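You operate a simulated robot arm through the tools that you are given. There is no shell and no other tool. Be economical: measure what you need, move in short steps, check, and stop when the job is done.

You are at the controls of a simulated robot arm. One attempt, no reset.

TASK
Gauge the tan bar and fit the shim that makes it 130 mm.
Fine: shim in the shim slot, teal knob tight; slider drawn back, bar in the blue tray.

It is judged by the outcome, as a careful person would: the job done as asked, and still so three seconds after it is handed in. It fails if anything else is knocked over, pushed out of place, dropped, spilled or broken.

THE ROBOT
A 6-joint arm with a two-finger parallel gripper, fixed in place. Base frame: the origin is at the foot of the arm, x ahead of it, y to its left, z up; the work surface is at about z = 74. Readings come in cm, rad, newtons and seconds.
With the tool pointing down near the work surface it reaches from about 26 to 68 cm from the base axis. Its first joint turns from -1.152 to 1.152 rad. Payload 2.9 kg.
The TCP is the grasp point between the finger pads, 3 cm short of the fingertips. In the tool frame z runs along the fingers and y along their closing line. The gripper opens to 11 cm. The fingers are 2 cm wide and 1 cm thick; the gripper's body (4.8 by 11.2 cm) begins 5.5 cm behind the TCP.
Orientation is that of the tool frame in the base frame, as a unit quaternion [w, x, y, z]. With the fingers straight down and closing along the base's y, the tool's x points along the base's -x, its y along +y and its z along -z.

THE INTERFACE
- The arm moves only by the tool jog_arm. Its argument "increments" is a list of rows, each a list of 3 entries, a list of its own where there are three numbers: the shift along the tool's x, y, z in units of 25 mm (1.0 is 25 mm), then the turn, a rotation vector about the tool's x, y, z in units of 6 degrees (1.0 is 6 degrees), then the closure, from 0 (fully open) to 1 (shut). In form: [[[tx, ty, tz], [rx, ry, rz], jaw], ...]. A call has 1 to 8 rows; each row shifts and turns the commanded pose from where the row before left it, along the tool's axes as they then stand. A call with a number of a shift or a turn outside -1 to 1 is refused whole. A row lasts 0.2 s, in which the tool goes at most 5 cm and 0.15 rad; a call with a longer step from one row to the next is refused whole, and so is a gripper value outside its range. A pose out of reach is approached as far as the arm can. The call stops where the force on the tool passes 90 N (or 10 N more than at its start, if that is more) or the arm is blocked; 0.2 s more then pass. Each finger travels about 10.8 cm/s and halts on what it meets, pressing with about 32 N; the grip force reading is that of the motor and also rises with nothing between the fingers. The clock runs only during rows and for 0.2 s after the last one: add rows that do not move to give the fingers time. The reply holds the time, the measured pose of the TCP, the force on the tool along the base axes, the opening and the grip force, in the units named above and with some noise, with the torque about the TCP (base axes, N m) and any sound that the robot's microphone picked up.
- Cameras (640 x 400 px; columns grow to the right, rows downward): "scene" is fixed at [8.15, 46.59, 136.99]; the picture's right is [-0.60, -0.80, 0.00], its down [-0.51, 0.38, -0.77] and it looks along [0.61, -0.46, -0.64] (base axes); focal length 373 px, centre (320, 200). "wrist" rides on the gripper at [7.2, 1.7, -10.3] in the tool frame; the picture's right is [-0.23, 0.97, 0.00], its down [-0.76, -0.18, -0.62] and it looks along [-0.61, -0.14, 0.78] (tool axes); focal length 222 px, centre (320, 200). There is no depth. A picture from a camera that has moved, and an enlarged one, comes with that camera's place and axes in the base frame and with its lens. The place of the scene camera against the robot may be out by one fixed shift of up to 2.5 cm in any direction.
- capture(camera): a new picture of that camera. The clock stands still meanwhile.
- zoom(camera, box): a new picture of the part [left, top, right, bottom] of that camera's present view, enlarged. The clock stands still meanwhile.
- close_job(): hands the job in; it is judged then, once.

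Go step by step. Nothing tells you positions but the pictures and the camera data: compare them with the known pose of the tool, close in by small moves and look again before you grip or let go. The budget is 120 turns and 76 pictures, counting those below and the enlarged ones. Unless the task says otherwise, let go and move clear before handing in, and close with one line.

The tools are called after ">>>" as name(argument=value, ...) on one line, values as JSON. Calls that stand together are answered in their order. jog_arm: Moves the arm, as the interface text tells. Its arguments: {"type":"object","properties":{"increments":{"type":"array"}},"required":["increments"]} The other tools are called the same way: capture (camera) takes a picture; zoom (camera, box) takes an enlarged picture of a part of a camera's view; close_job () hands the job in.

At the start:

```text
t: 0.0
tool_pos: [42.42, -1.51, 104.98]
tool_rot: [0.001, 0.0, 1.0, 0.0]
contact_force: [-0.5, 0.0, -0.2]
wrist_torque: [0.04, -0.01, 0.03]
gripper_width: 10.98
gripper_force: 0.1
```

scene: 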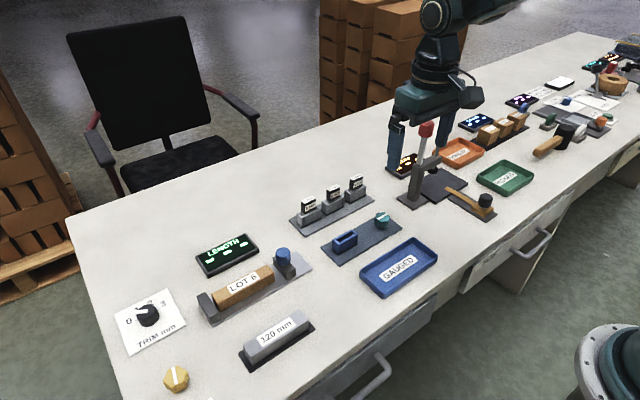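
wrist: 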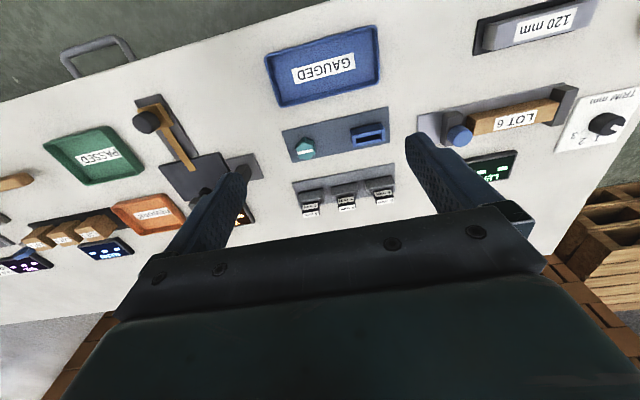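

I see a length gauge with the tan bar (LOT 6), a slider with a blue knob, a display, a trim dial, a 120 mm reference, a shim rack, a shim slot with a teal knob and a blue tray. I'll look closer first.

>>> zoom(camera="scene", box=[100, 220, 340, 370])

>>> zoom(camera="scene", box=[280, 165, 440, 265])

>>> zoom(camera="wrist", box=[250, 0, 640, 244])

```text
2.67 times, centred on (220, 295) of scene
camera zoom: at [8.15, 46.59, 136.99], right [-0.6, -0.8, 0.0], down [-0.51, 0.38, -0.77], along [0.61, -0.46, -0.64], focal length 994 px, centre (587, -53)
```

zoom: 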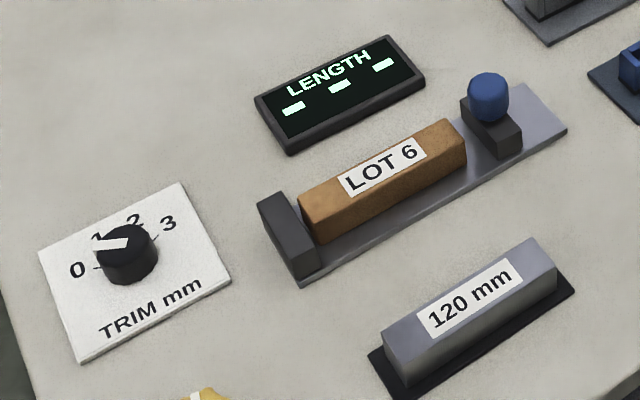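

```text
4.00 times, centred on (360, 215) of scene
camera zoom: at [8.15, 46.59, 136.99], right [-0.6, -0.8, 0.0], down [-0.51, 0.38, -0.77], along [0.61, -0.46, -0.64], focal length 1491 px, centre (160, 140)
```

zoom: 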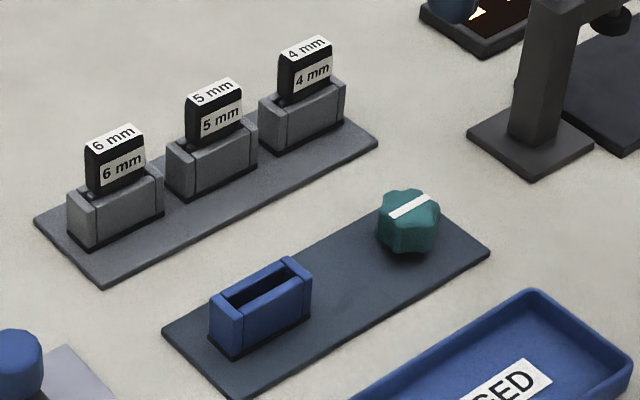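

```text
1.64 times, centred on (445, 122) of wrist
camera zoom: at [35.2, 0.21, 115.27], right [0.23, 0.97, 0.0], down [0.76, -0.18, 0.62], along [0.61, -0.14, -0.78], focal length 364 px, centre (115, 328)
```

zoom: 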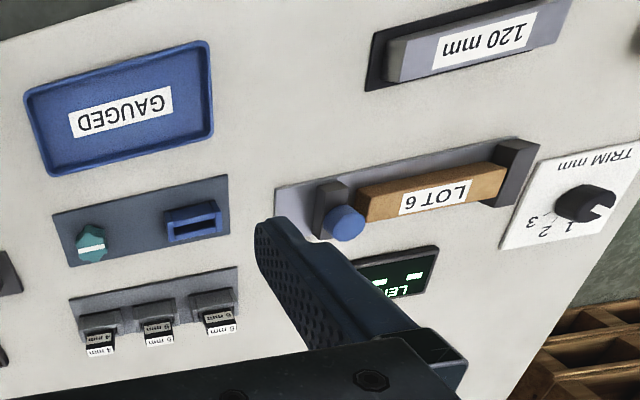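

The scene matches the task: the bar lies along base y near (55, 29), the slider knob is near (54, 20), and the trim dial sits off zero. I'll move over toward the gauge for a better look.

>>> jog_arm(increments=[[[0, 1, 0], [0, 0, 0], 0], [[0, 1, 0], [0, 0, 0], 0], [[0, 1, 0], [0, 0, 0], 0], [[0, 1, 0], [0, 0, 0], 0], [[0, 1, 0], [0, 0, 0], 0], [[0, 1, 0], [0, 0, 0], 0], [[0, 1, 0], [0, 0, 0], 0], [[0, 0, 0], [0, 0, 0], 0]])

>>> jog_arm(increments=[[[0, 0, 0], [0, 0, -1], 0], [[0, 0, 0], [0, 0, -1], 0], [[0, 0, 0], [0, 0, -1], 0], [[0, 0, 0], [0, 0, -1], 0], [[0, 0, 0], [0, 0, -1], 0], [[0, 0, 0], [0, 0, -1], 0], [[0, 0, 0], [0, 0, -1], 0], [[0, 0, 0], [0, 0, -1], 0]])

>>> jog_arm(increments=[[[0, 0, 0], [0, 0, -1], 0], [[0, 0, 0], [0, 0, -1], 0], [[0, 0, 0], [0, 0, -1], 0], [[0, 0, 0], [0, 0, -1], 0], [[0, 0, 0], [0, 0, -1], 0], [[0, 0, 0], [0, 0, -1], 0], [[0, 0, 0], [0, 0, -1], 0], [[0, 0, 0], [0, 0, 0], 0]])

>>> capture(camera="wrist")

>>> capture(camera="scene")

```text
t: 1.8
tool_pos: [42.4, 16.14, 104.96]
tool_rot: [-0.001, 0.0, 1.0, 0.0]
contact_force: [-0.1, 0.4, -0.8]
wrist_torque: [-0.02, 0.02, -0.01]
gripper_width: 11.01
gripper_force: 0.1
```

```text
t: 3.6
tool_pos: [42.33, 16.09, 104.85]
tool_rot: [0.0, -0.408, 0.913, 0.0]
contact_force: [0.6, -0.3, 0.0]
wrist_torque: [0.0, 0.04, -0.02]
gripper_width: 11.02
gripper_force: 0.0
```

```text
t: 5.4
tool_pos: [42.3, 16.0, 104.9]
tool_rot: [0.0, 0.708, -0.706, 0.0]
contact_force: [0.1, 0.6, 0.5]
wrist_torque: [0.0, 0.01, 0.0]
gripper_width: 10.98
gripper_force: 0.0
```

```text
70 pictures are left
camera wrist: at [40.76, 8.75, 115.27], right [-0.97, 0.23, 0.0], down [0.18, 0.76, 0.62], along [0.14, 0.61, -0.78], focal length 222 px, centre (320, 200)
```

wrist: 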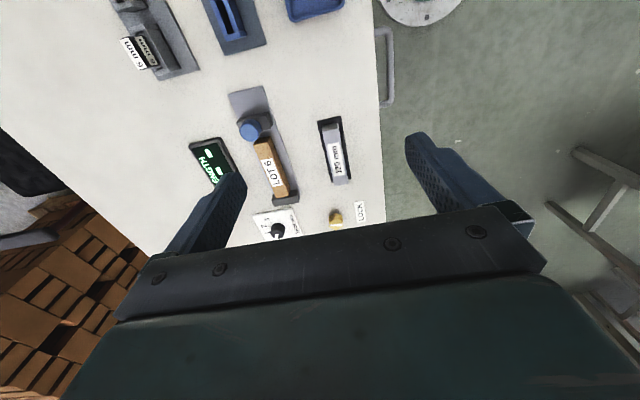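

```text
69 pictures are left
```

scene: 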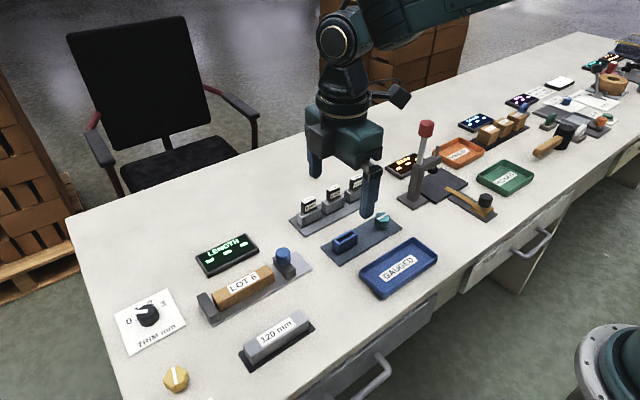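

The wrist camera shows the gauge and also a yellow knob marked "LOCK" beside the trim dial. I'll zoom in on them.

>>> zoom(camera="wrist", box=[180, 60, 380, 240])

>>> zoom(camera="scene", box=[100, 270, 260, 400])

```text
2.22 times, centred on (280, 150) of wrist
camera zoom: at [40.76, 8.75, 115.27], right [-0.97, 0.23, 0.0], down [0.18, 0.76, 0.62], along [0.14, 0.61, -0.78], focal length 494 px, centre (409, 311)
```

zoom: 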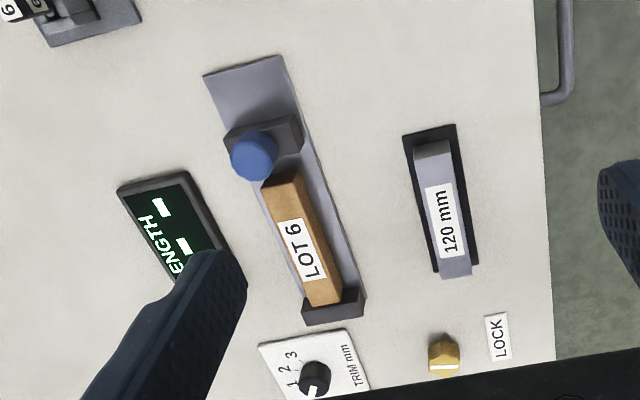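

```text
3.08 times, centred on (180, 335) of scene
camera zoom: at [8.15, 46.59, 136.99], right [-0.6, -0.8, 0.0], down [-0.51, 0.38, -0.77], along [0.61, -0.46, -0.64], focal length 1147 px, centre (751, -215)
```

zoom: 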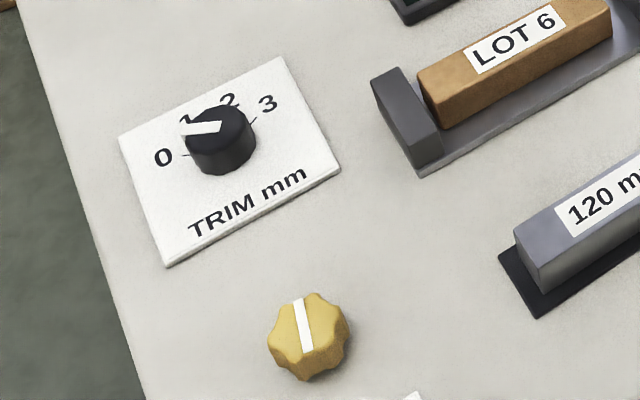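

I'll move to above the slider knob at a safe height and look again.

>>> jog_arm(increments=[[[-0.2, -0.98, 0.6], [0, 0, 0], 0.3], [[-0.2, -0.98, 0.6], [0, 0, 0], 0.3], [[-0.2, -0.98, 0.6], [0, 0, 0], 0.3], [[-0.2, -0.98, 0.6], [0, 0, 0], 0.3], [[-0.2, -0.98, 0.6], [0, 0, 0], 0.3], [[0, 0, 0], [0, 0, 0], 0.3]])

>>> capture(camera="wrist")

>>> zoom(camera="scene", box=[100, 200, 340, 350])

```text
t: 6.8
tool_pos: [54.55, 18.7, 97.61]
tool_rot: [0.001, -0.707, 0.707, 0.0]
contact_force: [0.0, 0.8, 0.5]
wrist_torque: [0.01, 0.01, 0.0]
gripper_width: 7.7
gripper_force: 0.0
```

```text
66 pictures are left
camera wrist: at [53.0, 11.34, 107.85], right [-0.97, 0.23, 0.0], down [0.18, 0.76, 0.62], along [0.14, 0.61, -0.78], focal length 222 px, centre (320, 200)
```

wrist: 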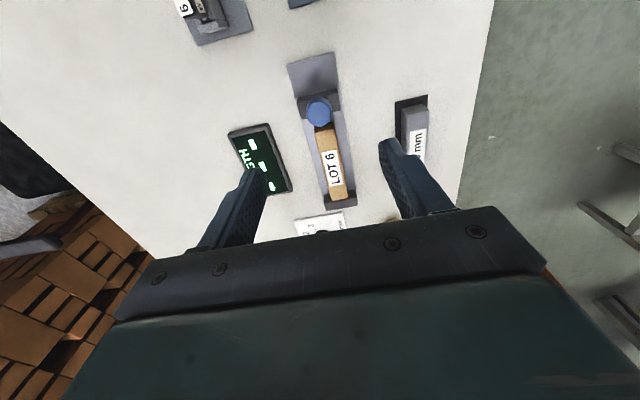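

```text
2.67 times, centred on (220, 275) of scene
camera zoom: at [8.16, 46.59, 136.99], right [-0.6, -0.8, 0.0], down [-0.51, 0.38, -0.77], along [0.61, -0.46, -0.64], focal length 994 px, centre (587, 0)
```

zoom: 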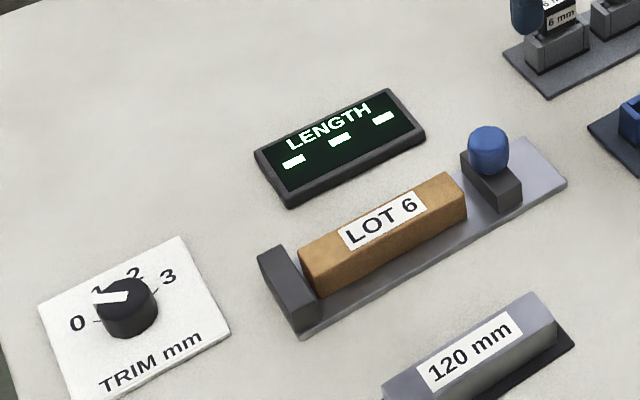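

The knob triangulates to about (54.7, 19.3) with its top near z 80.3. I'll go down part way and check.

>>> jog_arm(increments=[[[-0.1, -0.06, 0.9], [0, 0, 0], 0.4], [[-0.1, 0, 0.9], [0, 0, 0], 0.5], [[0, 0, 0.9], [0, 0, 0], 0.5], [[0, 0, 0.9], [0, 0, 0], 0.5], [[0, 0, 0.9], [0, 0, 0], 0.5], [[0, 0, 0], [0, 0, 0], 0.5]])

>>> capture(camera="wrist")

>>> zoom(camera="scene", box=[180, 190, 340, 290])

```text
t: 8.2
tool_pos: [54.69, 19.08, 86.07]
tool_rot: [0.0, -0.707, 0.707, 0.0]
contact_force: [-0.5, -0.1, 0.4]
wrist_torque: [0.03, -0.02, -0.03]
gripper_width: 5.5
gripper_force: 0.0
```

```text
64 pictures are left
camera wrist: at [53.2, 11.78, 96.44], right [-0.97, 0.23, 0.0], down [0.18, 0.76, 0.62], along [0.14, 0.61, -0.78], focal length 222 px, centre (320, 200)
```

wrist: 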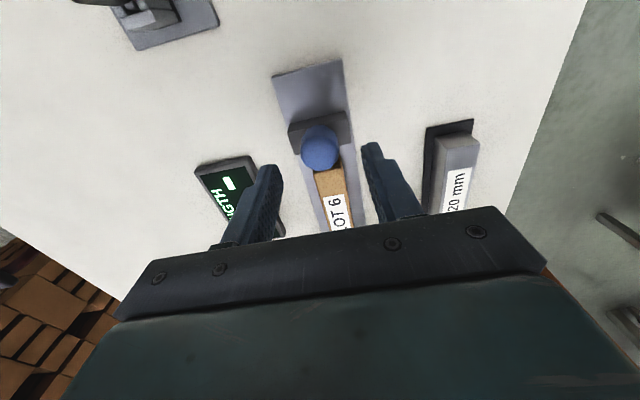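

```text
4.00 times, centred on (260, 240) of scene
camera zoom: at [8.15, 46.59, 136.99], right [-0.6, -0.8, 0.0], down [-0.51, 0.38, -0.77], along [0.61, -0.46, -0.64], focal length 1491 px, centre (560, 40)
```

zoom: 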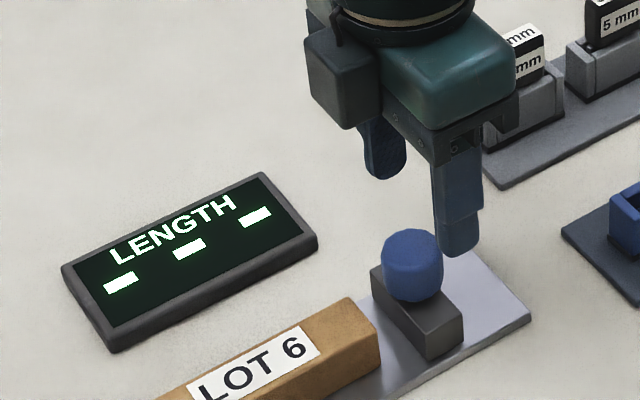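

Alignment is good, with the knob centred near (54.9, 19.3). I'll go down around it and close.

>>> jog_arm(increments=[[[-0.08, -0.06, 0.7], [0, 0, 0], 0.5], [[0, 0, 0.6], [0, 0, 0], 0.5], [[0, 0, 0.5], [0, 0, 0], 0.5], [[0, 0, 0], [0, 0, 0], 0.7], [[0, 0, 0], [0, 0, 0], 0.9], [[0, 0, 0], [0, 0, 0], 0.9]])

>>> zoom(camera="scene", box=[180, 190, 340, 290])

```text
t: 9.6
tool_pos: [54.9, 19.34, 81.72]
tool_rot: [0.001, -0.707, 0.708, 0.0]
contact_force: [10.7, 0.5, -6.8]
wrist_torque: [0.14, 0.13, -0.06]
gripper_width: 3.11
gripper_force: 45.1
```

```text
4.00 times, centred on (260, 240) of scene
camera zoom: at [8.19, 46.59, 136.98], right [-0.6, -0.8, 0.0], down [-0.51, 0.38, -0.77], along [0.61, -0.46, -0.64], focal length 1491 px, centre (560, 40)
```

zoom: 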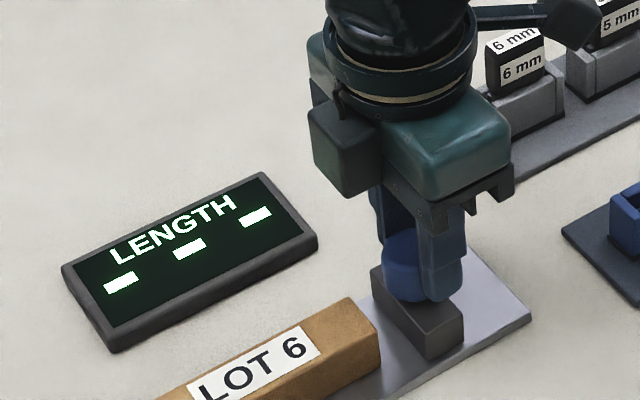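

The knob is gripped (3.1 cm). I'll push toward the bar in small steps.

>>> jog_arm(increments=[[[-0.1, -0.04, 0], [0, 0, 0], 0.85], [[-0.1, 0, 0], [0, 0, 0], 0.85], [[-0.08, 0, 0], [0, 0, 0], 0.85], [[0, 0, 0], [0, 0, 0], 0.85]])

>>> zoom(camera="scene", box=[180, 210, 340, 310])

```text
t: 10.6
tool_pos: [55.05, 19.97, 81.68]
tool_rot: [0.001, 0.707, -0.707, 0.0]
contact_force: [1.0, -0.3, 2.4]
wrist_torque: [-0.2, -0.4, -0.07]
gripper_width: 3.09
gripper_force: 44.9
```

```text
4.00 times, centred on (260, 260) of scene
camera zoom: at [8.15, 46.59, 136.99], right [-0.6, -0.8, 0.0], down [-0.51, 0.38, -0.77], along [0.62, -0.46, -0.64], focal length 1491 px, centre (560, -40)
```

zoom: 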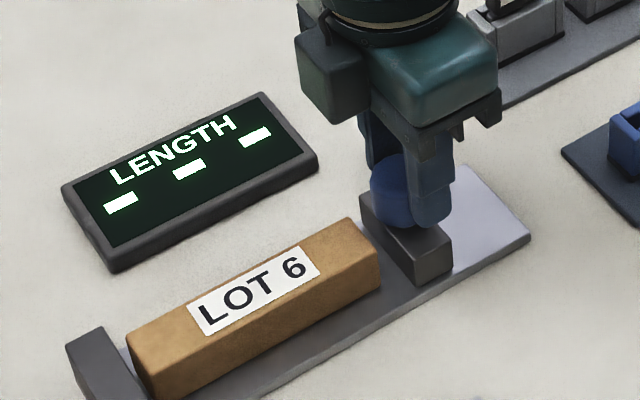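

The slider follows freely, and there are still gaps at both ends of the bar. I'll continue.

>>> jog_arm(increments=[[[-0.1, 0, 0], [0, 0, 0], 0.85], [[-0.1, 0, 0], [0, 0, 0], 0.85], [[-0.1, 0, 0], [0, 0, 0], 0.85], [[-0.1, 0, 0], [0, 0, 0], 0.85], [[0, 0, 0], [0, 0, 0], 0.85]])

>>> zoom(camera="scene", box=[180, 210, 340, 310])

```text
t: 11.8
tool_pos: [55.04, 20.99, 81.76]
tool_rot: [0.001, -0.707, 0.707, 0.0]
contact_force: [3.0, 0.3, 7.5]
wrist_torque: [-0.34, 0.37, -0.06]
gripper_width: 3.09
gripper_force: 44.5
```

```text
4.00 times, centred on (260, 260) of scene
camera zoom: at [8.15, 46.58, 136.99], right [-0.6, -0.8, 0.0], down [-0.51, 0.38, -0.77], along [0.62, -0.46, -0.64], focal length 1491 px, centre (560, -40)
```

zoom: 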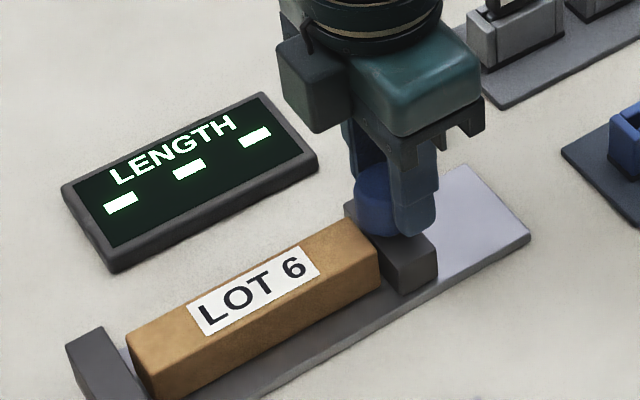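

It is nearly at the bar. I'll keep pushing until it seats, watching the force.

>>> jog_arm(increments=[[[-0.08, 0, 0], [0, 0, 0], 0.85], [[-0.08, 0, 0], [0, 0, 0], 0.85], [[-0.08, 0, 0], [0, 0, 0], 0.85], [[0, 0, 0], [0, 0, 0], 0.85]])

>>> zoom(camera="scene", box=[180, 210, 340, 310])

```text
t: 12.8
tool_pos: [54.95, 21.66, 81.78]
tool_rot: [0.001, -0.707, 0.707, 0.0]
contact_force: [2.4, -0.2, 12.3]
wrist_torque: [-0.04, 0.44, -0.07]
gripper_width: 3.08
gripper_force: 45.6
```

```text
4.00 times, centred on (260, 260) of scene
camera zoom: at [8.14, 46.58, 136.99], right [-0.6, -0.8, 0.0], down [-0.51, 0.38, -0.77], along [0.62, -0.46, -0.64], focal length 1491 px, centre (560, -40)
```

zoom: 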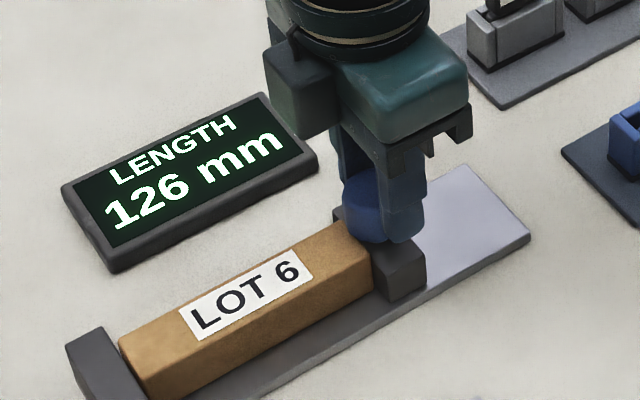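

It reads 126 mm, but the anvil end may still be a little open. I'll press slightly more.

>>> jog_arm(increments=[[[-0.06, 0, 0], [0, 0, 0], 0.85], [[-0.06, 0, 0], [0, 0, 0], 0.85], [[-0.06, 0, 0], [0, 0, 0], 0.85], [[0, 0, 0], [0, 0, 0], 0.85]])

>>> zoom(camera="scene", box=[110, 220, 310, 345])

```text
t: 13.8
tool_pos: [54.96, 21.87, 81.73]
tool_rot: [-0.001, -0.704, 0.71, 0.0]
contact_force: [-3.6, -25.0, 20.8]
wrist_torque: [-0.62, -0.28, -0.03]
gripper_width: 3.09
gripper_force: 45.6
```

```text
3.20 times, centred on (210, 282) of scene
camera zoom: at [8.11, 46.52, 137.02], right [-0.6, -0.8, 0.0], down [-0.51, 0.38, -0.77], along [0.62, -0.46, -0.64], focal length 1193 px, centre (672, -64)
```

zoom: 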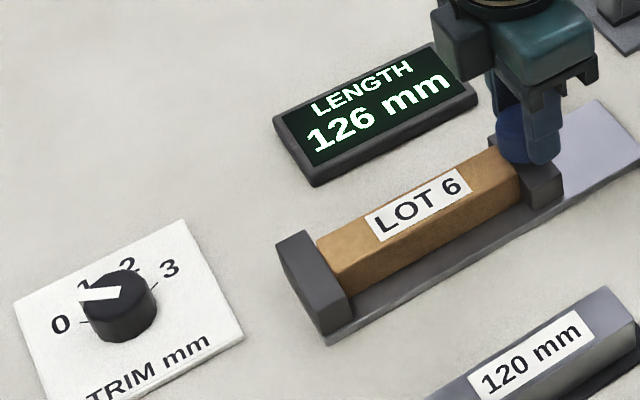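

The bar is seated against the anvil and reads 126 mm. The trim setting still needs checking, so I'll draw the slider back, release it, and look at the dial.

>>> jog_arm(increments=[[[0.3, 0, 0], [0, 0, 0], 0.85], [[0.3, 0, 0], [0, 0, 0], 0.85], [[0.3, 0, 0], [0, 0, 0], 0.85], [[0.3, 0, 0], [0, 0, 0], 0.85], [[0.2, 0, 0], [0, 0, 0], 0.85], [[0, 0, 0], [0, 0, 0], 0.85]])

>>> zoom(camera="scene", box=[110, 220, 310, 345])

```text
t: 15.2
tool_pos: [55.07, 19.08, 81.73]
tool_rot: [-0.002, 0.71, -0.704, -0.002]
contact_force: [12.2, 33.0, -4.4]
wrist_torque: [0.82, 0.18, -0.02]
gripper_width: 3.15
gripper_force: 45.4
```

```text
3.20 times, centred on (210, 282) of scene
camera zoom: at [8.19, 46.66, 136.96], right [-0.6, -0.8, 0.0], down [-0.51, 0.38, -0.77], along [0.61, -0.46, -0.64], focal length 1193 px, centre (672, -64)
```

zoom: 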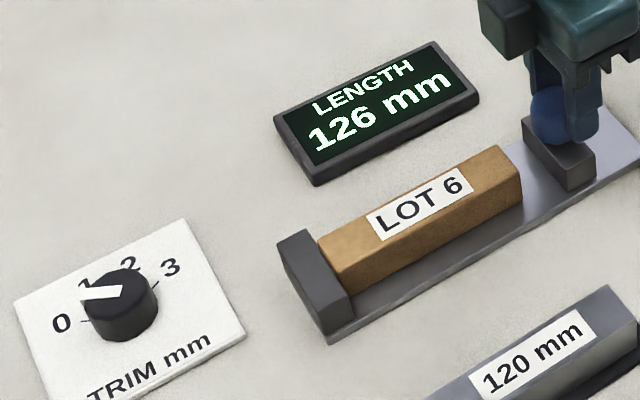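

The slider is against its back stop (33 N), and the display held 126. I'll relax the pull, release, and rise over the dial.

>>> jog_arm(increments=[[[-0.22, 0, 0], [0, 0, 0], 0.85], [[0, 0, 0], [0, 0, 0], 0.5], [[0, 0, 0], [0, 0, 0], 0.45], [[0, 0, -0.8], [0, 0, 0], 0.45], [[0, 0, -0.9], [0, 0, 0], 0.45], [[0, 0, -0.9], [0, 0, 0], 0.45], [[-0.8, 0, -0.9], [0, 0, 0], 0.45], [[-0.8, 0, -0.9], [0, 0, 0], 0.45]])

>>> jog_arm(increments=[[[-0.8, 0, 0], [0, 0, 0], 0.45], [[-0.8, 0, 0], [0, 0, 0], 0.45], [[0, 0, 0], [0, 0, 0], 0.45]])

>>> capture(camera="wrist")

```text
t: 17.0
tool_pos: [55.01, 23.07, 92.6]
tool_rot: [-0.001, 0.708, -0.706, 0.0]
contact_force: [0.4, 1.0, -0.1]
wrist_torque: [0.0, 0.0, 0.0]
gripper_width: 6.05
gripper_force: 0.0
```

```text
t: 17.8
tool_pos: [54.92, 27.15, 92.41]
tool_rot: [0.0, 0.707, -0.707, 0.0]
contact_force: [0.0, 0.1, -0.7]
wrist_torque: [0.0, -0.03, 0.0]
gripper_width: 6.06
gripper_force: 0.1
```

```text
56 pictures are left
camera wrist: at [53.44, 19.84, 102.81], right [-0.97, 0.23, 0.0], down [0.18, 0.76, 0.62], along [0.14, 0.61, -0.78], focal length 222 px, centre (320, 200)
```

wrist: 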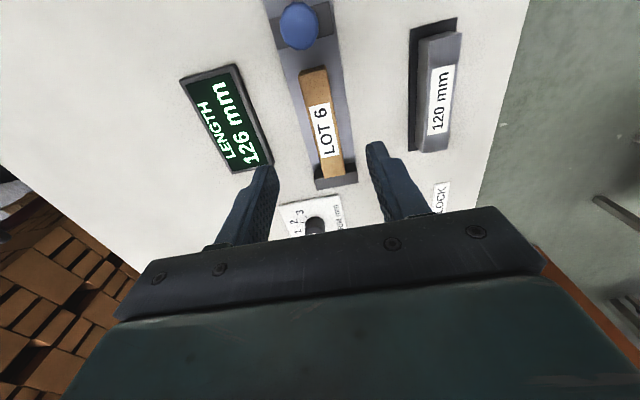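

I'll move another 7 cm in +y to see the trim dial from above.

>>> jog_arm(increments=[[[-0.95, 0.2, 0], [0, 0, 0], 0.3], [[-0.95, 0.2, 0], [0, 0, 0], 0], [[-0.95, 0.2, 0], [0, 0, 0], 0], [[0, 0, 0], [0, 0, 0], 0]])

>>> zoom(camera="wrist", box=[240, 80, 440, 220])

```text
t: 18.8
tool_pos: [53.43, 34.27, 92.61]
tool_rot: [-0.001, -0.706, 0.708, 0.0]
contact_force: [-0.3, 0.0, 0.1]
wrist_torque: [0.0, 0.0, 0.01]
gripper_width: 11.01
gripper_force: 0.0
```

```text
2.86 times, centred on (340, 150) of wrist
camera zoom: at [51.88, 27.02, 102.88], right [-0.97, 0.23, 0.0], down [0.18, 0.76, 0.62], along [0.14, 0.61, -0.78], focal length 635 px, centre (263, 343)
```

zoom: 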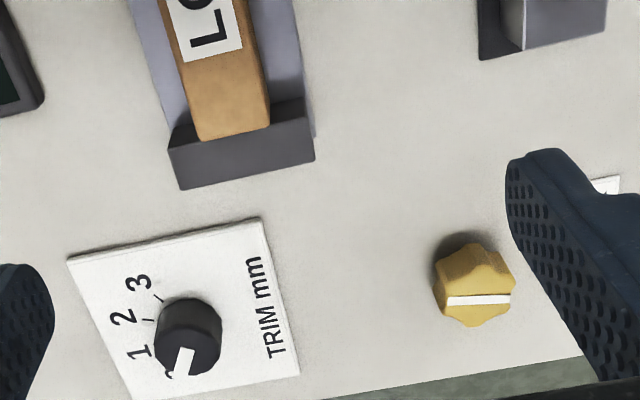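

The trim dial points at 0, but I'll verify the gauge with the 120 mm master after moving the bar. Next I'll go over the bar centre, about (55.1, 29.3), and descend part way.

>>> jog_arm(increments=[[[0.66, -0.22, 0.3], [0, 0, 0], 0.3], [[0.66, -0.22, 0.5], [0, 0, 0], 0.45], [[0.66, -0.22, 0.9], [0, 0, 0], 0.5], [[0, 0, 0.9], [0, 0, 0], 0.5], [[0, 0, 0.6], [0, 0, 0], 0.5], [[0, 0, 0], [0, 0, 0], 0.5]])

>>> capture(camera="wrist")

>>> zoom(camera="scene", box=[150, 190, 350, 315])

```text
t: 20.2
tool_pos: [55.16, 29.16, 84.61]
tool_rot: [0.0, -0.707, 0.707, 0.0]
contact_force: [-0.7, -0.4, -0.6]
wrist_torque: [-0.03, 0.03, 0.04]
gripper_width: 5.52
gripper_force: 0.1
```

```text
54 pictures are left
camera wrist: at [53.56, 21.91, 94.91], right [-0.97, 0.23, 0.0], down [0.18, 0.76, 0.62], along [0.14, 0.61, -0.78], focal length 222 px, centre (320, 200)
```

wrist: 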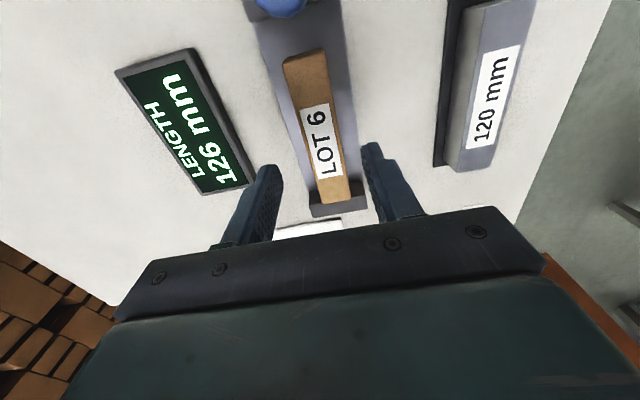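

```text
3.20 times, centred on (250, 252) of scene
camera zoom: at [8.15, 46.59, 136.99], right [-0.6, -0.8, 0.0], down [-0.51, 0.38, -0.77], along [0.61, -0.46, -0.64], focal length 1193 px, centre (544, 32)
```

zoom: 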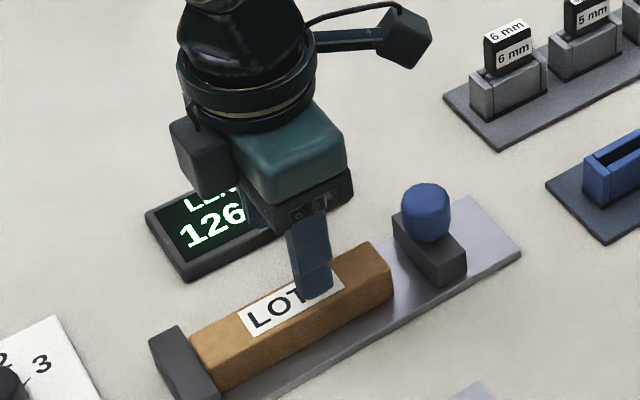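

The bar is centred at about (54.9, 29.4) with its top at z 78.2. I'll descend and grip.

>>> jog_arm(increments=[[[-0.06, 0.1, 0.8], [0, 0, 0], 0.5], [[0, 0, 0.8], [0, 0, 0], 0.5], [[0, 0, 0.65], [0, 0, 0], 0.5], [[0, 0, 0], [0, 0, 0], 0.5], [[0, 0, 0], [0, 0, 0], 0.7], [[0, 0, 0], [0, 0, 0], 0.9], [[0, 0, 0], [0, 0, 0], 0.9]])

>>> zoom(camera="scene", box=[150, 190, 350, 315])

```text
t: 21.8
tool_pos: [54.79, 29.5, 79.13]
tool_rot: [0.0, -0.707, 0.708, 0.0]
contact_force: [-0.2, 0.5, 0.0]
wrist_torque: [-0.01, -0.02, 0.01]
gripper_width: 2.92
gripper_force: 32.6
```

```text
3.20 times, centred on (250, 252) of scene
camera zoom: at [8.16, 46.59, 136.99], right [-0.6, -0.8, 0.0], down [-0.51, 0.38, -0.77], along [0.61, -0.46, -0.64], focal length 1193 px, centre (544, 32)
```

zoom: 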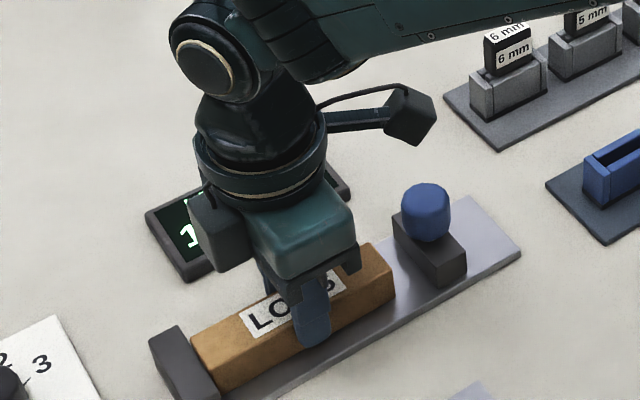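

The bar is held (2.92 cm). I'll lift it and carry it to the blue tray, centred at about (41, -0.5) with its long side along y.

>>> jog_arm(increments=[[[0, 0, -0.4], [0, 0, 0], 0.9], [[0, 0, -0.8], [0, 0, 0], 0.9], [[0, 0, -1], [0, 0, 0], 0.9], [[0, 0, -1], [0, 0, 0], 0.9], [[0, 0, -0.8], [0, 0, 0], 0.9], [[0.5, 0.2, 0], [0, 0, 0], 0.9], [[0.9, 0.4, 0], [0, 0, 0], 0.9], [[1, 0.5, 0], [0, 0, 0], 0.9]])

>>> jog_arm(increments=[[[1, 0.5, 0], [0, 0, 0], 0.9], [[1, 0.5, 0], [0, 0, 0], 0.9], [[1, 0.5, 0], [0, 0, 0], 0.9], [[1, 0.5, 0], [0, 0, 0], 0.9], [[1, 0.5, 0], [0, 0, 0], 0.9], [[1, 0.5, 0], [0, 0, 0], 0.9], [[0.7, 0.4, 0], [0, 0, 0], 0.9], [[0, 0, 0], [0, 0, 0], 0.9]])

>>> capture(camera="wrist")

>>> capture(camera="scene")

```text
t: 23.6
tool_pos: [51.95, 23.45, 88.94]
tool_rot: [0.001, -0.707, 0.707, 0.0]
contact_force: [0.1, -0.6, -1.4]
wrist_torque: [0.01, -0.02, -0.01]
gripper_width: 2.91
gripper_force: 31.3
```

```text
t: 25.4
tool_pos: [43.67, 6.64, 88.98]
tool_rot: [0.0, 0.707, -0.707, 0.0]
contact_force: [-0.4, -0.7, -1.2]
wrist_torque: [0.05, 0.02, 0.03]
gripper_width: 2.92
gripper_force: 32.2
```

```text
51 pictures are left
camera wrist: at [41.98, -0.66, 99.39], right [-0.97, 0.23, 0.0], down [0.18, 0.76, 0.62], along [0.14, 0.61, -0.78], focal length 222 px, centre (320, 200)
```

wrist: 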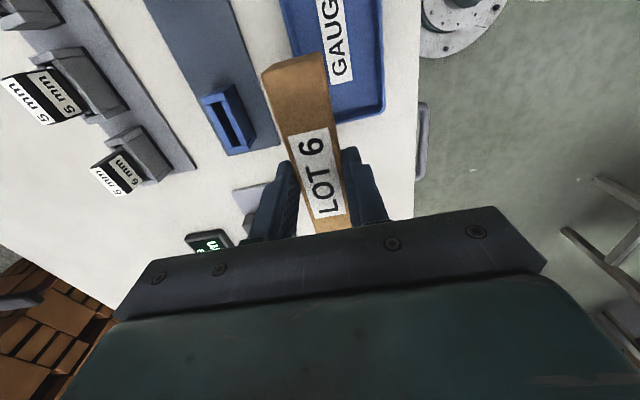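

```text
50 pictures are left
```

scene: 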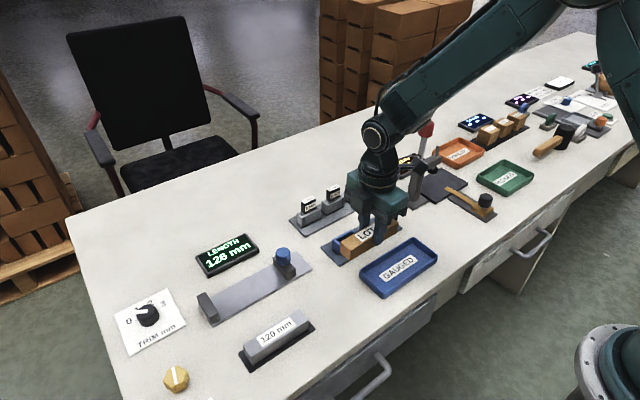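

I'll shift over the tray centre at (40.9, -0.5) and go down part way.

>>> jog_arm(increments=[[[0.95, 0.36, 0], [0, 0, 0], 0.9], [[0.95, 0.36, 0], [0, 0, 0], 0.9], [[0.95, 0.36, 0.5], [0, 0, 0], 0.9], [[0, 0, 0.9], [0, 0, 0], 0.9], [[0, 0, 0.8], [0, 0, 0], 0.9], [[0, 0, 0], [0, 0, 0], 0.9]])

>>> capture(camera="wrist")

>>> zoom(camera="scene", box=[300, 190, 460, 310])

```text
t: 26.8
tool_pos: [40.75, -0.5, 83.57]
tool_rot: [0.001, -0.707, 0.707, 0.0]
contact_force: [0.1, 0.7, -1.3]
wrist_torque: [-0.02, -0.01, -0.01]
gripper_width: 2.91
gripper_force: 32.2
```

```text
49 pictures are left
camera wrist: at [39.23, -7.84, 93.92], right [-0.97, 0.23, 0.0], down [0.18, 0.76, 0.62], along [0.14, 0.61, -0.78], focal length 222 px, centre (320, 200)
```

wrist: 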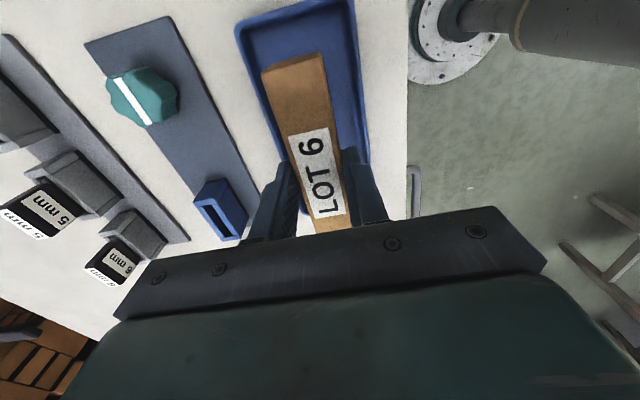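

```text
3.33 times, centred on (380, 250) of scene
camera zoom: at [8.16, 46.59, 136.99], right [-0.6, -0.8, 0.0], down [-0.51, 0.38, -0.77], along [0.61, -0.46, -0.64], focal length 1242 px, centre (120, 33)
```

zoom: 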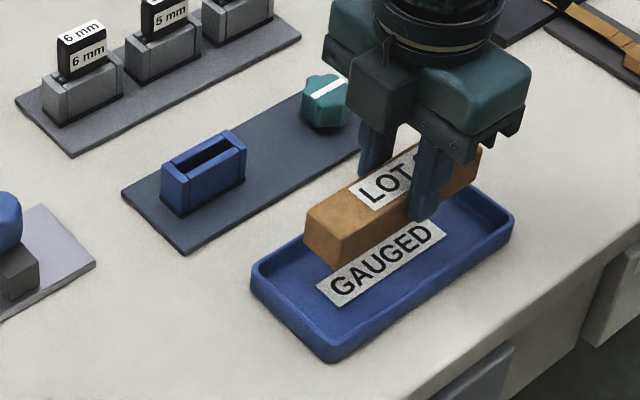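

The bar lines up with the tray interior. I'll lower it to the floor.

>>> jog_arm(increments=[[[0, 0.05, 0.7], [0, 0, 0], 0.9], [[0, 0, 0.6], [0, 0, 0], 0.9], [[0, 0, 0.4], [0, 0, 0], 0.9], [[0, 0, 0.15], [0, 0, 0], 0.9], [[0, 0, 0.1], [0, 0, 0], 0.9], [[0, 0, 0], [0, 0, 0], 0.9]])

>>> zoom(camera="scene", box=[300, 190, 460, 310])

```text
t: 28.2
tool_pos: [40.86, -0.58, 78.8]
tool_rot: [0.0, 0.707, -0.707, -0.001]
contact_force: [-3.2, 0.3, 9.6]
wrist_torque: [0.06, 0.13, -0.03]
gripper_width: 2.93
gripper_force: 32.1
```

```text
3.33 times, centred on (380, 250) of scene
camera zoom: at [8.14, 46.59, 136.99], right [-0.6, -0.8, 0.0], down [-0.51, 0.38, -0.77], along [0.62, -0.46, -0.64], focal length 1242 px, centre (120, 33)
```

zoom: 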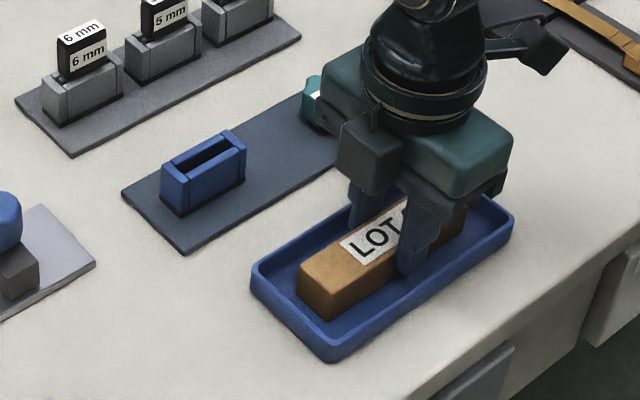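

The bar has touched the tray floor (about 10 N). I'll open slightly and rise.

>>> jog_arm(increments=[[[0, 0, 0], [0, 0, 0], 0.69], [[0, 0, 0], [0, 0, 0], 0.66], [[0, 0, -0.4], [0, 0, 0], 0.66], [[0, 0, -0.8], [0, 0, 0], 0.66], [[0, 0, -1], [0, 0, 0], 0.6], [[0, 0, -1], [0, 0, 0], 0.5], [[0, 0, -1], [0, 0, 0], 0.5], [[0, 0, 0], [0, 0, 0], 0.5]])

>>> capture(camera="scene")

```text
t: 30.0
tool_pos: [40.8, -0.44, 89.17]
tool_rot: [0.0, 0.707, -0.707, -0.001]
contact_force: [0.0, 0.7, -0.2]
wrist_torque: [0.01, 0.01, 0.03]
gripper_width: 5.5
gripper_force: 0.0
```

```text
46 pictures are left
```

scene: 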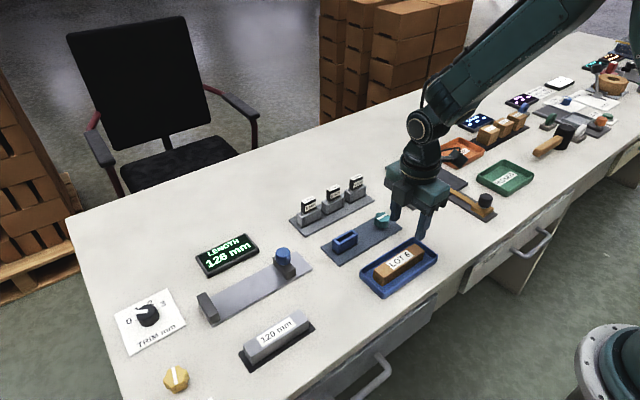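

The bar lies in the tray. Next I'll move to the 120 mm master, near (42.6, 28), to check the gauge.

>>> jog_arm(increments=[[[-1, -0.08, -0.2], [0, 0, 0], 0.5], [[-1, -0.08, 0], [0, 0, 0], 0.5], [[-1, -0.08, 0], [0, 0, 0], 0.5], [[-1, -0.08, 0], [0, 0, 0], 0.5], [[-1, -0.08, 0], [0, 0, 0], 0.5], [[-1, -0.08, 0], [0, 0, 0], 0.5], [[-1, -0.08, 0], [0, 0, 0], 0.5], [[-1, -0.08, 0], [0, 0, 0], 0.5]])

>>> jog_arm(increments=[[[-1, -0.04, 0], [0, 0, 0], 0.5], [[-1, 0, 0], [0, 0, 0], 0.5], [[-0.9, 0, 0], [0, 0, 0], 0.5], [[0, 0, 0], [0, 0, 0], 0.5]])

>>> capture(camera="wrist")

```text
t: 31.8
tool_pos: [42.32, 19.84, 89.7]
tool_rot: [0.0, -0.706, 0.708, 0.0]
contact_force: [0.6, 0.0, 0.2]
wrist_torque: [0.01, 0.01, -0.02]
gripper_width: 5.51
gripper_force: 0.0
```

```text
t: 32.8
tool_pos: [42.43, 26.92, 89.63]
tool_rot: [0.0, -0.707, 0.707, 0.0]
contact_force: [-1.6, -0.1, 0.3]
wrist_torque: [0.03, 0.01, 0.0]
gripper_width: 5.52
gripper_force: 0.1
```

```text
45 pictures are left
camera wrist: at [40.83, 19.57, 100.03], right [-0.97, 0.23, 0.0], down [0.18, 0.76, 0.62], along [0.14, 0.61, -0.78], focal length 222 px, centre (320, 200)
```

wrist: 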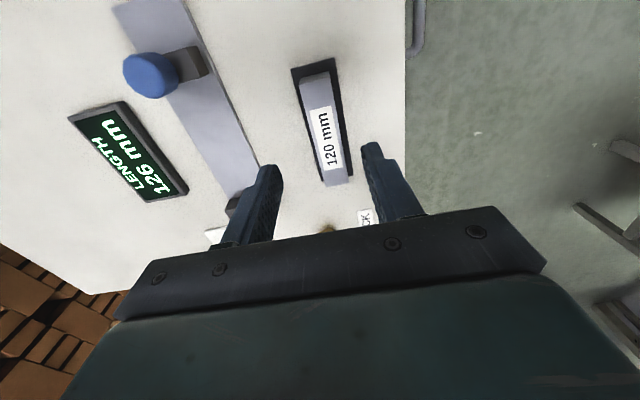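

The master is centred at about (42.1, 29.2). I'll descend part way and look again, keeping the pad outline as the reference for returning it.

>>> jog_arm(increments=[[[-0.46, 0.06, 0.4], [0, 0, 0], 0.5], [[-0.46, 0.06, 0.8], [0, 0, 0], 0.5], [[0, 0, 0.9], [0, 0, 0], 0.5], [[0, 0, 0], [0, 0, 0], 0.5]])

>>> zoom(camera="wrist", box=[220, 0, 420, 240])

>>> zoom(camera="scene", box=[200, 270, 360, 390])

```text
t: 33.8
tool_pos: [42.33, 29.11, 84.53]
tool_rot: [0.0, 0.707, -0.707, -0.001]
contact_force: [0.3, -0.2, 0.1]
wrist_torque: [0.03, 0.0, 0.01]
gripper_width: 5.49
gripper_force: 0.0
```

```text
1.67 times, centred on (320, 120) of wrist
camera zoom: at [40.68, 21.83, 94.9], right [-0.97, 0.23, 0.0], down [0.18, 0.76, 0.62], along [0.14, 0.61, -0.78], focal length 370 px, centre (320, 333)
```

zoom: 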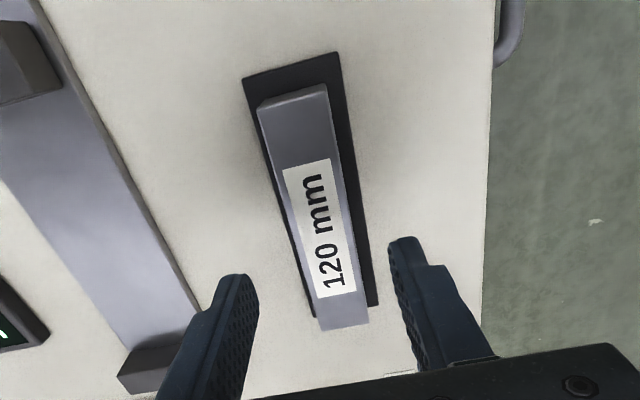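

```text
3.33 times, centred on (280, 330) of scene
camera zoom: at [8.15, 46.59, 136.99], right [-0.6, -0.8, 0.0], down [-0.51, 0.38, -0.77], along [0.61, -0.46, -0.64], focal length 1242 px, centre (453, -233)
```

zoom: 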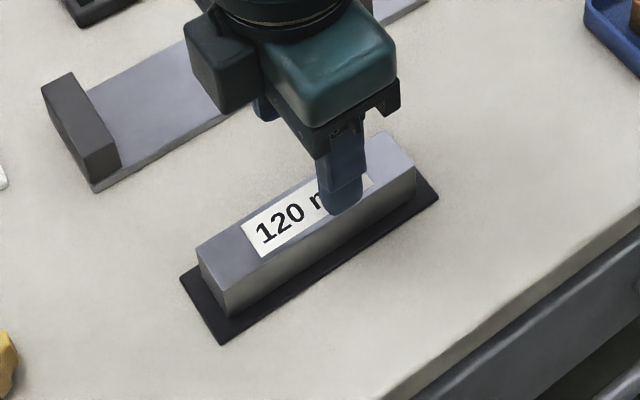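

The master sits on a thin flat pad. I'll descend and grip it, recording the pose so it can go back exactly.

>>> jog_arm(increments=[[[-0.08, 0.09, 0.8], [0, 0, 0], 0.5], [[0, 0, 0.8], [0, 0, 0], 0.5], [[0, 0, 0.8], [0, 0, 0], 0.5], [[0, 0, 0], [0, 0, 0], 0.6], [[0, 0, 0], [0, 0, 0], 0.75], [[0, 0, 0], [0, 0, 0], 0.9], [[0, 0, 0], [0, 0, 0], 0.9]])

>>> zoom(camera="scene", box=[200, 270, 360, 390])

```text
t: 35.4
tool_pos: [42.15, 29.31, 78.63]
tool_rot: [0.0, -0.707, 0.708, 0.0]
contact_force: [0.6, -0.2, -0.6]
wrist_torque: [0.11, -0.07, -0.02]
gripper_width: 2.96
gripper_force: 32.2
```

```text
3.33 times, centred on (280, 330) of scene
camera zoom: at [8.16, 46.59, 136.99], right [-0.6, -0.8, 0.0], down [-0.51, 0.38, -0.77], along [0.61, -0.46, -0.64], focal length 1242 px, centre (453, -233)
```

zoom: 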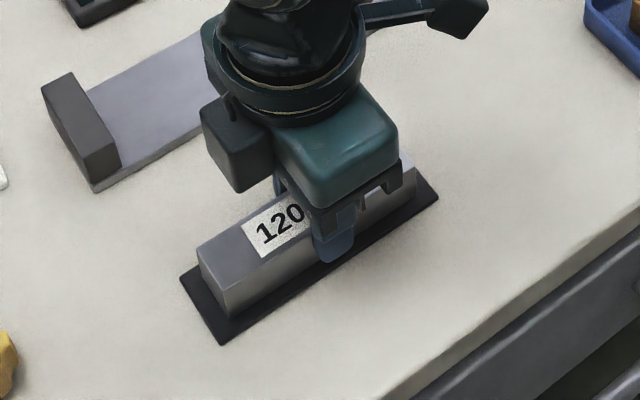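

Gripped at (42.15, 29.31, 78.63), 2.96 cm wide. I'll lift it carefully.

>>> jog_arm(increments=[[[0, 0, -0.3], [0, 0, 0], 0.95], [[0, 0, -0.7], [0, 0, 0], 0.95], [[0, 0, -0.8], [0, 0, 0], 0.95], [[0, 0, -0.8], [0, 0, 0], 0.95], [[0, 0, 0], [0, 0, 0], 0.95]])

>>> jog_arm(increments=[[[0, -0.8, 0], [0, 0, 0], 0.95], [[0, -0.9, 0], [0, 0, 0], 0.95], [[0, -0.9, 0], [0, 0, 0], 0.95], [[0, -0.9, 0], [0, 0, 0], 0.95], [[0, -0.9, 0], [0, 0, 0], 0.95], [[0, -0.66, 0], [0, 0, 0], 0.95], [[0, 0, 0], [0, 0, 0], 0.95]])

>>> capture(camera="wrist")

>>> zoom(camera="scene", box=[160, 210, 360, 360])

```text
t: 36.6
tool_pos: [41.99, 29.34, 84.84]
tool_rot: [0.0, 0.707, -0.707, -0.001]
contact_force: [0.7, 0.0, -3.7]
wrist_torque: [0.01, 0.0, 0.01]
gripper_width: 2.97
gripper_force: 31.7
```

```text
t: 38.2
tool_pos: [54.7, 29.33, 84.9]
tool_rot: [0.0, 0.708, -0.707, 0.0]
contact_force: [-0.3, -0.3, -2.6]
wrist_torque: [0.02, -0.01, -0.02]
gripper_width: 2.94
gripper_force: 32.1
```

```text
41 pictures are left
camera wrist: at [53.14, 22.02, 95.22], right [-0.97, 0.23, 0.0], down [0.18, 0.76, 0.62], along [0.14, 0.61, -0.78], focal length 222 px, centre (320, 200)
```

wrist: 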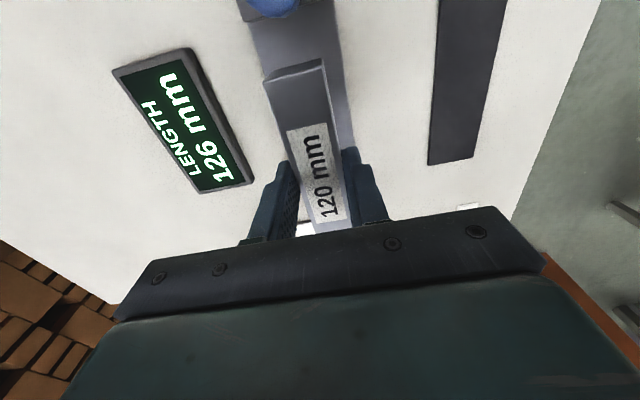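

```text
2.67 times, centred on (260, 285) of scene
camera zoom: at [8.16, 46.59, 136.99], right [-0.6, -0.8, 0.0], down [-0.51, 0.38, -0.77], along [0.61, -0.46, -0.64], focal length 994 px, centre (480, -27)
```

zoom: 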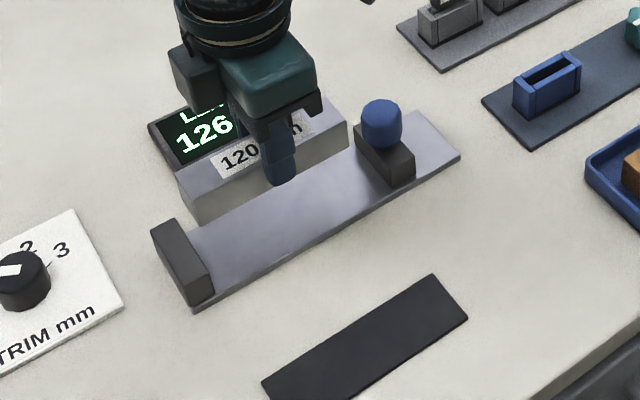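

It is aligned over the rail, clear of the anvil and slider. I'll lower until contact.

>>> jog_arm(increments=[[[0.05, -0.03, 0.8], [0, 0, 0], 0.95], [[0, 0, 0.7], [0, 0, 0], 0.95], [[0, 0, 0.5], [0, 0, 0], 0.95], [[0, 0, 0.15], [0, 0, 0], 0.95], [[0, 0, 0.1], [0, 0, 0], 0.95], [[0, 0, 0], [0, 0, 0], 0.95]])

```text
t: 39.6
tool_pos: [54.73, 29.16, 79.23]
tool_rot: [0.0, -0.707, 0.707, 0.0]
contact_force: [0.1, 0.1, -2.9]
wrist_torque: [-0.01, -0.02, 0.02]
gripper_width: 2.95
gripper_force: 32.0
```

Not touching yet, so I'll make small further steps.

>>> jog_arm(increments=[[[0, 0, 0.05], [0, 0, 0], 0.95], [[0, 0, 0.05], [0, 0, 0], 0.95], [[0, 0, 0.05], [0, 0, 0], 0.95], [[0, 0, 0], [0, 0, 0], 0.95]])

>>> zoom(camera="scene", box=[160, 210, 360, 335])

```text
t: 40.6
tool_pos: [54.88, 29.25, 78.79]
tool_rot: [-0.001, 0.707, -0.707, -0.001]
contact_force: [-0.9, -0.2, -2.6]
wrist_torque: [0.06, 0.0, -0.02]
gripper_width: 2.96
gripper_force: 32.1
```

```text
3.20 times, centred on (260, 272) of scene
camera zoom: at [8.16, 46.59, 136.99], right [-0.6, -0.8, 0.0], down [-0.51, 0.38, -0.77], along [0.61, -0.46, -0.64], focal length 1193 px, centre (512, -32)
```

zoom: 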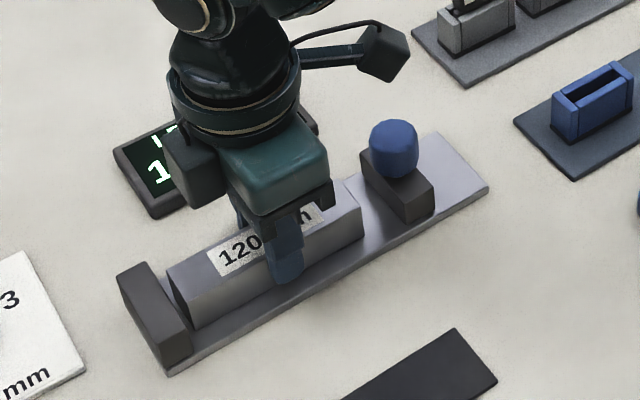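

>>> jog_arm(increments=[[[0, 0, 0.04], [0, 0, 0], 0.95], [[0, 0, 0.04], [0, 0, 0], 0.95], [[0, 0, 0], [0, 0, 0], 0.95]])

```text
t: 41.4
tool_pos: [54.75, 29.26, 79.01]
tool_rot: [0.001, -0.707, 0.707, 0.0]
contact_force: [-6.0, -0.2, 16.0]
wrist_torque: [-0.56, 0.26, -0.11]
gripper_width: 2.95
gripper_force: 32.3
```

It has made contact with the rail. I'll release, rise, and go back to the slider knob at (55.0, 19.2).

>>> jog_arm(increments=[[[0, 0, 0], [0, 0, 0], 0.7], [[0, 0, 0], [0, 0, 0], 0.5], [[0, 0, -0.5], [0, 0, 0], 0.5], [[0, 0, -0.9], [0, 0, 0], 0.5], [[0, 0, -1], [0, 0, 0], 0.5], [[0, 0, -0.8], [0, 0, 0], 0.5], [[0.7, 0, 0], [0, 0, 0], 0.5], [[0.9, 0, 0], [0, 0, 0], 0.5]])

>>> jog_arm(increments=[[[0.9, -0.04, 0], [0, 0, 0], 0.5], [[0.9, -0.04, 0], [0, 0, 0], 0.5], [[0.63, 0, 0], [0, 0, 0], 0.5], [[0, 0, 0], [0, 0, 0], 0.5]])

>>> capture(camera="wrist")

```text
t: 43.2
tool_pos: [54.58, 25.32, 86.7]
tool_rot: [0.001, 0.707, -0.707, 0.001]
contact_force: [-0.5, 0.3, 0.3]
wrist_torque: [-0.02, 0.0, 0.04]
gripper_width: 5.46
gripper_force: 0.0
```

```text
t: 44.2
tool_pos: [54.9, 19.01, 86.85]
tool_rot: [0.001, -0.707, 0.707, 0.0]
contact_force: [-0.5, -0.3, -0.3]
wrist_torque: [-0.03, -0.03, 0.0]
gripper_width: 5.49
gripper_force: 0.1
```

```text
38 pictures are left
camera wrist: at [53.27, 11.76, 97.09], right [-0.97, 0.23, 0.0], down [0.18, 0.76, 0.62], along [0.14, 0.61, -0.78], focal length 222 px, centre (320, 200)
```

wrist: 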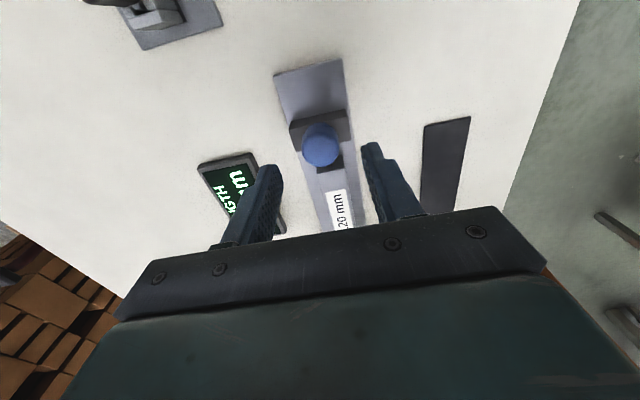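

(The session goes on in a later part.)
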